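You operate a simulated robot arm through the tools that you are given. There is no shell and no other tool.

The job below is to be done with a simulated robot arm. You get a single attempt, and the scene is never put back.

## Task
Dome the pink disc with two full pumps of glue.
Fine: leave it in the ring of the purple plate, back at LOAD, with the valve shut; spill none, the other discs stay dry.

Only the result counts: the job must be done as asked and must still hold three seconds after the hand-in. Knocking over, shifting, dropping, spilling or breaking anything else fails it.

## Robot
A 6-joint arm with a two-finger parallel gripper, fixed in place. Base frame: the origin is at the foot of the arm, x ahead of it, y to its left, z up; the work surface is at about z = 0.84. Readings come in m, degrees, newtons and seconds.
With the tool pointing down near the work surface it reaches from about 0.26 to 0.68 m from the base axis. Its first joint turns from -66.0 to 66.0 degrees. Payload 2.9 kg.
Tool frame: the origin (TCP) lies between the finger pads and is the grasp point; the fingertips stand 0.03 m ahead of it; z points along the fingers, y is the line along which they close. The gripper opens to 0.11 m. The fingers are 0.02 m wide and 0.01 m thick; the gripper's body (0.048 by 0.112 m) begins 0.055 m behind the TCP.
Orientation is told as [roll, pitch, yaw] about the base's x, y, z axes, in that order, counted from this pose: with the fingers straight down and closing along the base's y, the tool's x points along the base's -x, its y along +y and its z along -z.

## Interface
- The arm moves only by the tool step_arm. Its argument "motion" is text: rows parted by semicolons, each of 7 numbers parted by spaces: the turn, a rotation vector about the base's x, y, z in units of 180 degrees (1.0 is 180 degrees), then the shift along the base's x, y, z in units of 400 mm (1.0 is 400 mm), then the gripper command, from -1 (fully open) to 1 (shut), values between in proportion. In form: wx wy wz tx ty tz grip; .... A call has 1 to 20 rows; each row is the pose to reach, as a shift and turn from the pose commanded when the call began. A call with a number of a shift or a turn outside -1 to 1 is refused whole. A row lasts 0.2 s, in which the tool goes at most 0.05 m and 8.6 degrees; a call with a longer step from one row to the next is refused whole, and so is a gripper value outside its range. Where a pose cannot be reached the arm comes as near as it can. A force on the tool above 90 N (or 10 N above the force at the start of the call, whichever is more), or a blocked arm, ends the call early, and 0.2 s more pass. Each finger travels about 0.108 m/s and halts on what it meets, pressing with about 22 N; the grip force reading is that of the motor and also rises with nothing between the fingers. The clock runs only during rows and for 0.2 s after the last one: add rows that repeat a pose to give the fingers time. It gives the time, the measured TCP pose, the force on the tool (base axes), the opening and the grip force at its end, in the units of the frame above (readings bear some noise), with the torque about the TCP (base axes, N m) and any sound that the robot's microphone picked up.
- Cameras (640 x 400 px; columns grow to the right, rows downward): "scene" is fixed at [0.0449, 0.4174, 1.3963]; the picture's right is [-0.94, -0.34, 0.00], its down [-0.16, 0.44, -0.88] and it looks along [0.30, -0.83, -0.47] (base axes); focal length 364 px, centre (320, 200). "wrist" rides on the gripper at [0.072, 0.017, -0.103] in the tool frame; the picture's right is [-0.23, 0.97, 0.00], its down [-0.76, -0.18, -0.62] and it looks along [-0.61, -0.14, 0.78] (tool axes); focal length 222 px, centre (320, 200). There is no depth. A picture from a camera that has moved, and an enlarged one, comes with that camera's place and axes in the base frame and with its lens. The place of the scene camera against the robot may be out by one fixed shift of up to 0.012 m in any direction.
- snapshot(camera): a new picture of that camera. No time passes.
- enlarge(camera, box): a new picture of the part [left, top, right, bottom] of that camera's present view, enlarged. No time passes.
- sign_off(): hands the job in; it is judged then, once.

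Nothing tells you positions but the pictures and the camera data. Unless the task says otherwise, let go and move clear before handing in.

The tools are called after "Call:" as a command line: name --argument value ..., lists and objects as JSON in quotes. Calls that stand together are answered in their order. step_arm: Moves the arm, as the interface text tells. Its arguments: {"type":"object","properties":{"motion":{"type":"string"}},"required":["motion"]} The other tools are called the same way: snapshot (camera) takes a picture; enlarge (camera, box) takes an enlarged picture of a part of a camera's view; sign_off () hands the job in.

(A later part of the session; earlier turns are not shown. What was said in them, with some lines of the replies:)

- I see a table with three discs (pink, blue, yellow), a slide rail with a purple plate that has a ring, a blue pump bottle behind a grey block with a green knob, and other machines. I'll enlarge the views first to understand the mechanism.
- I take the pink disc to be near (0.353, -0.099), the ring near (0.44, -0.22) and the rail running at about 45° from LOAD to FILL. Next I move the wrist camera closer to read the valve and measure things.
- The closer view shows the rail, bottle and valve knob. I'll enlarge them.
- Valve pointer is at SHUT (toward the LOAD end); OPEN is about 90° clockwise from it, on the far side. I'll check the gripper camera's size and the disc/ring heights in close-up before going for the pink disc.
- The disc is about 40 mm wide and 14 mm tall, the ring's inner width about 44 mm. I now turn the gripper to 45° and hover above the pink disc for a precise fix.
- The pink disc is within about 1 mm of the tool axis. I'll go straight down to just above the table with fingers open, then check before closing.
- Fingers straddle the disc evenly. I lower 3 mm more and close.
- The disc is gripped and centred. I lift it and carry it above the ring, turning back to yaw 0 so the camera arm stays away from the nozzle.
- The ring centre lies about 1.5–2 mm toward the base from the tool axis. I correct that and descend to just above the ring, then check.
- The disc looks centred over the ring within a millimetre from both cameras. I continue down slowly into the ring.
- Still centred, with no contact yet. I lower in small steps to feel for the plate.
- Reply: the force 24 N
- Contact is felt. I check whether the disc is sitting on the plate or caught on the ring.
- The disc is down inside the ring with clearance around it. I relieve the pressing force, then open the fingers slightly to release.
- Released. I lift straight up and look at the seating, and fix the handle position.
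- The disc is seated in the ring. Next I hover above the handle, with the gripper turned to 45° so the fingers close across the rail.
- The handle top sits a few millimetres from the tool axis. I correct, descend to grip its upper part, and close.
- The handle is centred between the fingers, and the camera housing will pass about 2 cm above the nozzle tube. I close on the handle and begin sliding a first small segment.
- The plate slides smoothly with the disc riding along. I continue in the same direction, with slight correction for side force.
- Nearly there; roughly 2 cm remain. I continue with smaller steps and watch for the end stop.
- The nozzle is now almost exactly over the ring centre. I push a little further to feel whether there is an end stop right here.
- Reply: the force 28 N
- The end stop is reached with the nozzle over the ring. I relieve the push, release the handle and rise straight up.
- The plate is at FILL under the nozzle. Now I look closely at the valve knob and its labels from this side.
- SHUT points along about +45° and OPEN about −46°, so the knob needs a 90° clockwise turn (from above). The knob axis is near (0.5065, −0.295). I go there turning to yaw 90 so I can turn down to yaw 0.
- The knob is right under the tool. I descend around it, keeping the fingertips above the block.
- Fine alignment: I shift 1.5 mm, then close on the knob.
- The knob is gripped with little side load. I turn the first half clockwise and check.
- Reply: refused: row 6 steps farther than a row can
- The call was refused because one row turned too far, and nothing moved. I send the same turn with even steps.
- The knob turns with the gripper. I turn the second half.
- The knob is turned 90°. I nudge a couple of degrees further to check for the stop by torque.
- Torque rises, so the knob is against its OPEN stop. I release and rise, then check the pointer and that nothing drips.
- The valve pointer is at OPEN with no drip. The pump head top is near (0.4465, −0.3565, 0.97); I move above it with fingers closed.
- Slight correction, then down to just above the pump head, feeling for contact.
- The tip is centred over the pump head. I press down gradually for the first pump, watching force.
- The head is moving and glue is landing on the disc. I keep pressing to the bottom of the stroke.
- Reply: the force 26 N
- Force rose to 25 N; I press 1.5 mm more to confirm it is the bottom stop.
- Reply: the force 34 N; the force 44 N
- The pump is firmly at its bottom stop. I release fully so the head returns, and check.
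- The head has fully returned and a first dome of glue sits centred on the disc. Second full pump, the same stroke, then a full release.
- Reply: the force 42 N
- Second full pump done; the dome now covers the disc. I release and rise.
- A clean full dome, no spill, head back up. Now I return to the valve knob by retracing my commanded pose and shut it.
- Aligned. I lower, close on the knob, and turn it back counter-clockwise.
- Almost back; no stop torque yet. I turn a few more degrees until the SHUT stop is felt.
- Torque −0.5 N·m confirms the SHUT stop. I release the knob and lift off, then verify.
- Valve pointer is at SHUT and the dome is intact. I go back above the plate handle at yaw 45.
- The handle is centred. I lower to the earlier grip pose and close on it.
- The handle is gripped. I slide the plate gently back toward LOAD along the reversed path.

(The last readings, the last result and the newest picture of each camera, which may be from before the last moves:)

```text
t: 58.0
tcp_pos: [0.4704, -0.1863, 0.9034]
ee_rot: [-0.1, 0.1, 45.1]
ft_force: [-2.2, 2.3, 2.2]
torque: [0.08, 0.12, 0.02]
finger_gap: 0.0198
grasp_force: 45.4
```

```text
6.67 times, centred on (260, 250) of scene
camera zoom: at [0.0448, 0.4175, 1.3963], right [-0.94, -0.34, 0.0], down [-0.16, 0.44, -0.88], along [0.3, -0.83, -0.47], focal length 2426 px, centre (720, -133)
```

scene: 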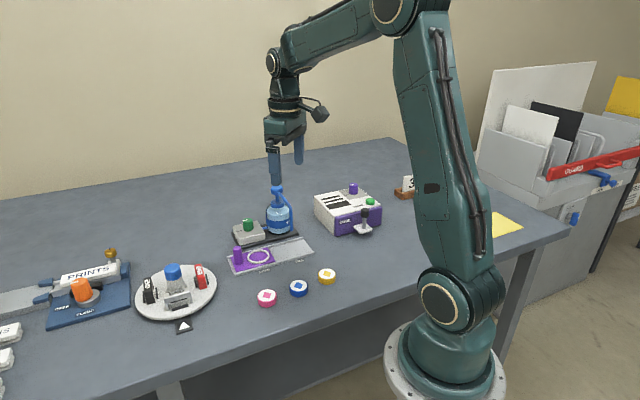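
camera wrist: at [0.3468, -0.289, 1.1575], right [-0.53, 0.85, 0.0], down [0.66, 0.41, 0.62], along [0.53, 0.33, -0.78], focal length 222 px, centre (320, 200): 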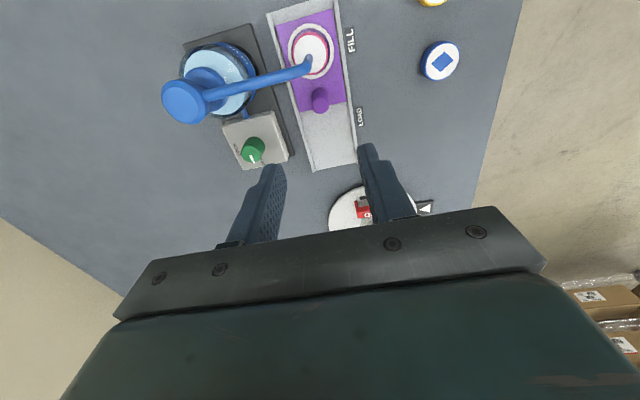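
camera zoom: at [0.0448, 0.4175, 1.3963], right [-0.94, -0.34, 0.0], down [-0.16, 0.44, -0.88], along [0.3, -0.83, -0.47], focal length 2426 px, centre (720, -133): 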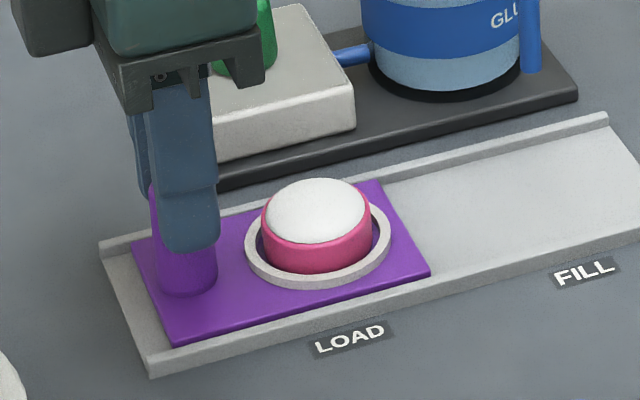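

About 4–5 mm remain. I finish in small steps, feeling for the LOAD stop.

Call:
step_arm --motion "0 0 0 0.004 0.0042 0 1;0 0 0 0.007 0.0075 0 1;0 0 0 0.007 0.0075 0 1"

Call:
step_arm --motion "0 0 0 0.0028 0.0028 0 1;0 0 0 0.0028 0.0028 0 1"

Call:
enlarge --camera "scene" --box '[230, 235, 280, 275]'

```text
t: 58.8
tcp_pos: [0.4726, -0.1839, 0.9046]
ee_rot: [0.0, 0.0, 44.9]
ft_force: [-6.4, -0.7, 3.5]
torque: [0.38, -0.2, 0.06]
finger_gap: 0.0198
grasp_force: 45.2
```

```text
t: 59.4
tcp_pos: [0.4724, -0.1857, 0.9041]
ee_rot: [0.2, 0.0, 44.8]
ft_force: [-16.7, -10.4, 7.7]
torque: [-0.12, 0.32, 0.01]
finger_gap: 0.0199
grasp_force: 45.5
```

```text
10.00 times, centred on (255, 255) of scene
camera zoom: at [0.0444, 0.4172, 1.3964], right [-0.94, -0.34, 0.0], down [-0.16, 0.44, -0.88], along [0.3, -0.83, -0.47], focal length 3639 px, centre (970, -350)
```

zoom: 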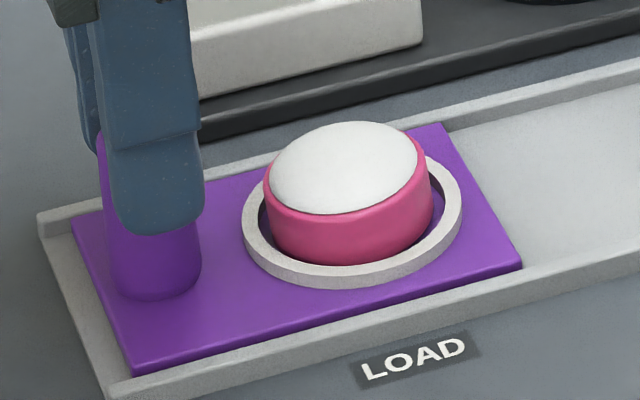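

The plate is exactly back at its LOAD stop. I relieve the load, release the handle and rise clear.

Call:
step_arm --motion "0 0 0 -0.0022 -0.0018 0 1;0 0 0 -0.0022 -0.0018 0 1;0 0 0 -0.0022 -0.0018 0 0.5;0 0 0 -0.0022 -0.0018 0 0.1;0 0 0 -0.0022 -0.0018 0 0.1;0 0 0 -0.0022 -0.0018 0.06 0.1;0 0 0 -0.0022 -0.0018 0.16 0.1;0 0 0 -0.0022 -0.0018 0.27 0.1;0 0 0 -0.0022 -0.0018 0.38 0.1;0 0 0 -0.0022 -0.0018 0.45 0.1;0 0 0 -0.0022 -0.0018 0.45 0.1"

Call:
enlarge --camera "scene" --box '[230, 235, 280, 275]'

Call:
snapshot --camera "scene"

Call:
enlarge --camera "scene" --box '[220, 180, 340, 310]'

Call:
enlarge --camera "wrist" --box '[180, 0, 400, 160]'

```text
t: 61.8
tcp_pos: [0.4721, -0.1828, 1.0831]
ee_rot: [0.0, 0.0, 45.0]
ft_force: [0.3, -1.0, -0.6]
torque: [0.0, 0.02, -0.01]
finger_gap: 0.0494
grasp_force: 0.1
```

```text
10.00 times, centred on (255, 255) of scene
camera zoom: at [0.0449, 0.4174, 1.3963], right [-0.94, -0.34, 0.0], down [-0.16, 0.44, -0.88], along [0.3, -0.83, -0.47], focal length 3639 px, centre (970, -350)
```

zoom: 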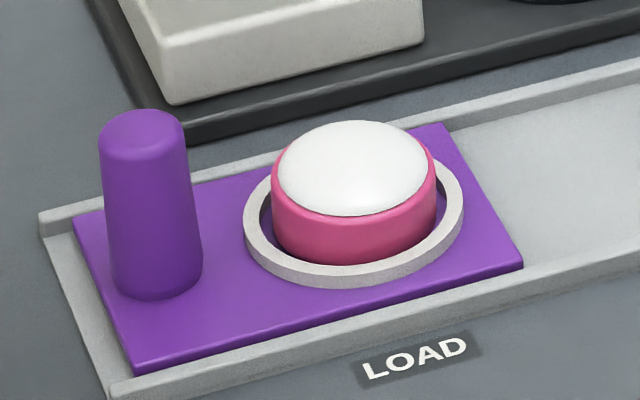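

```text
taken
```

scene: 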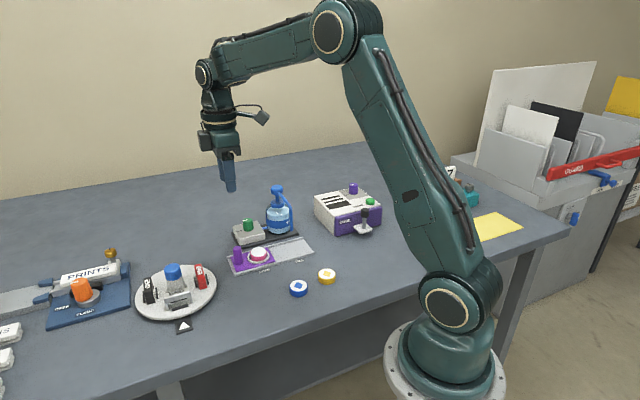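

```text
3.08 times, centred on (280, 245) of scene
camera zoom: at [0.0449, 0.4174, 1.3963], right [-0.94, -0.34, 0.0], down [-0.16, 0.44, -0.88], along [0.3, -0.83, -0.47], focal length 1120 px, centre (443, 62)
```

zoom: 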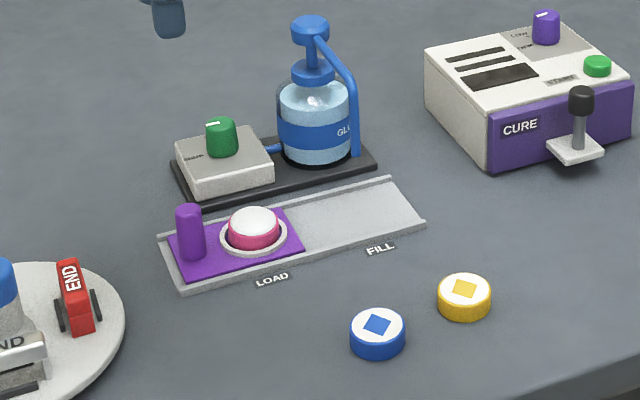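

```text
2.50 times, centred on (290, 80) of wrist
camera zoom: at [0.4105, -0.2228, 1.1857], right [-0.53, 0.85, 0.0], down [0.66, 0.41, 0.62], along [0.53, 0.33, -0.78], focal length 555 px, centre (395, 500)
```

zoom: 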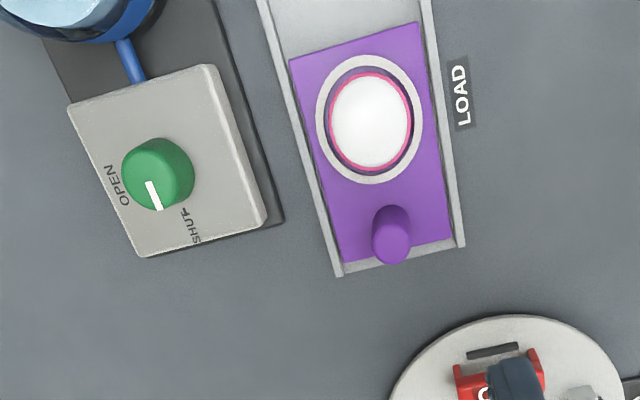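

The pink disc sits domed in the ring and the purple plate is back at its LOAD stop. The valve pointer is at SHUT and the pump head is up. I see no spill, the blue and yellow discs are dry, and the arm is clear, so I hand in.

Call:
sign_off

```text
The job is handed in.
```

The job is handed in, and everything looked as asked in the last pictures. I don't have the judge's result.

- **Glue:** the pink disc got two full pumps, each pressed down to the bottom stop and fully released. It now has a smooth dome covering its top.
- **Position:** the disc is in the ring of the purple plate, and the plate is back against its LOAD stop.
- **Valve:** the knob is turned back against its SHUT stop.
- **Surroundings:** I saw no spilled glue, the blue and yellow discs are dry, and nothing else has visibly moved. The gripper has let go and is clear of everything.
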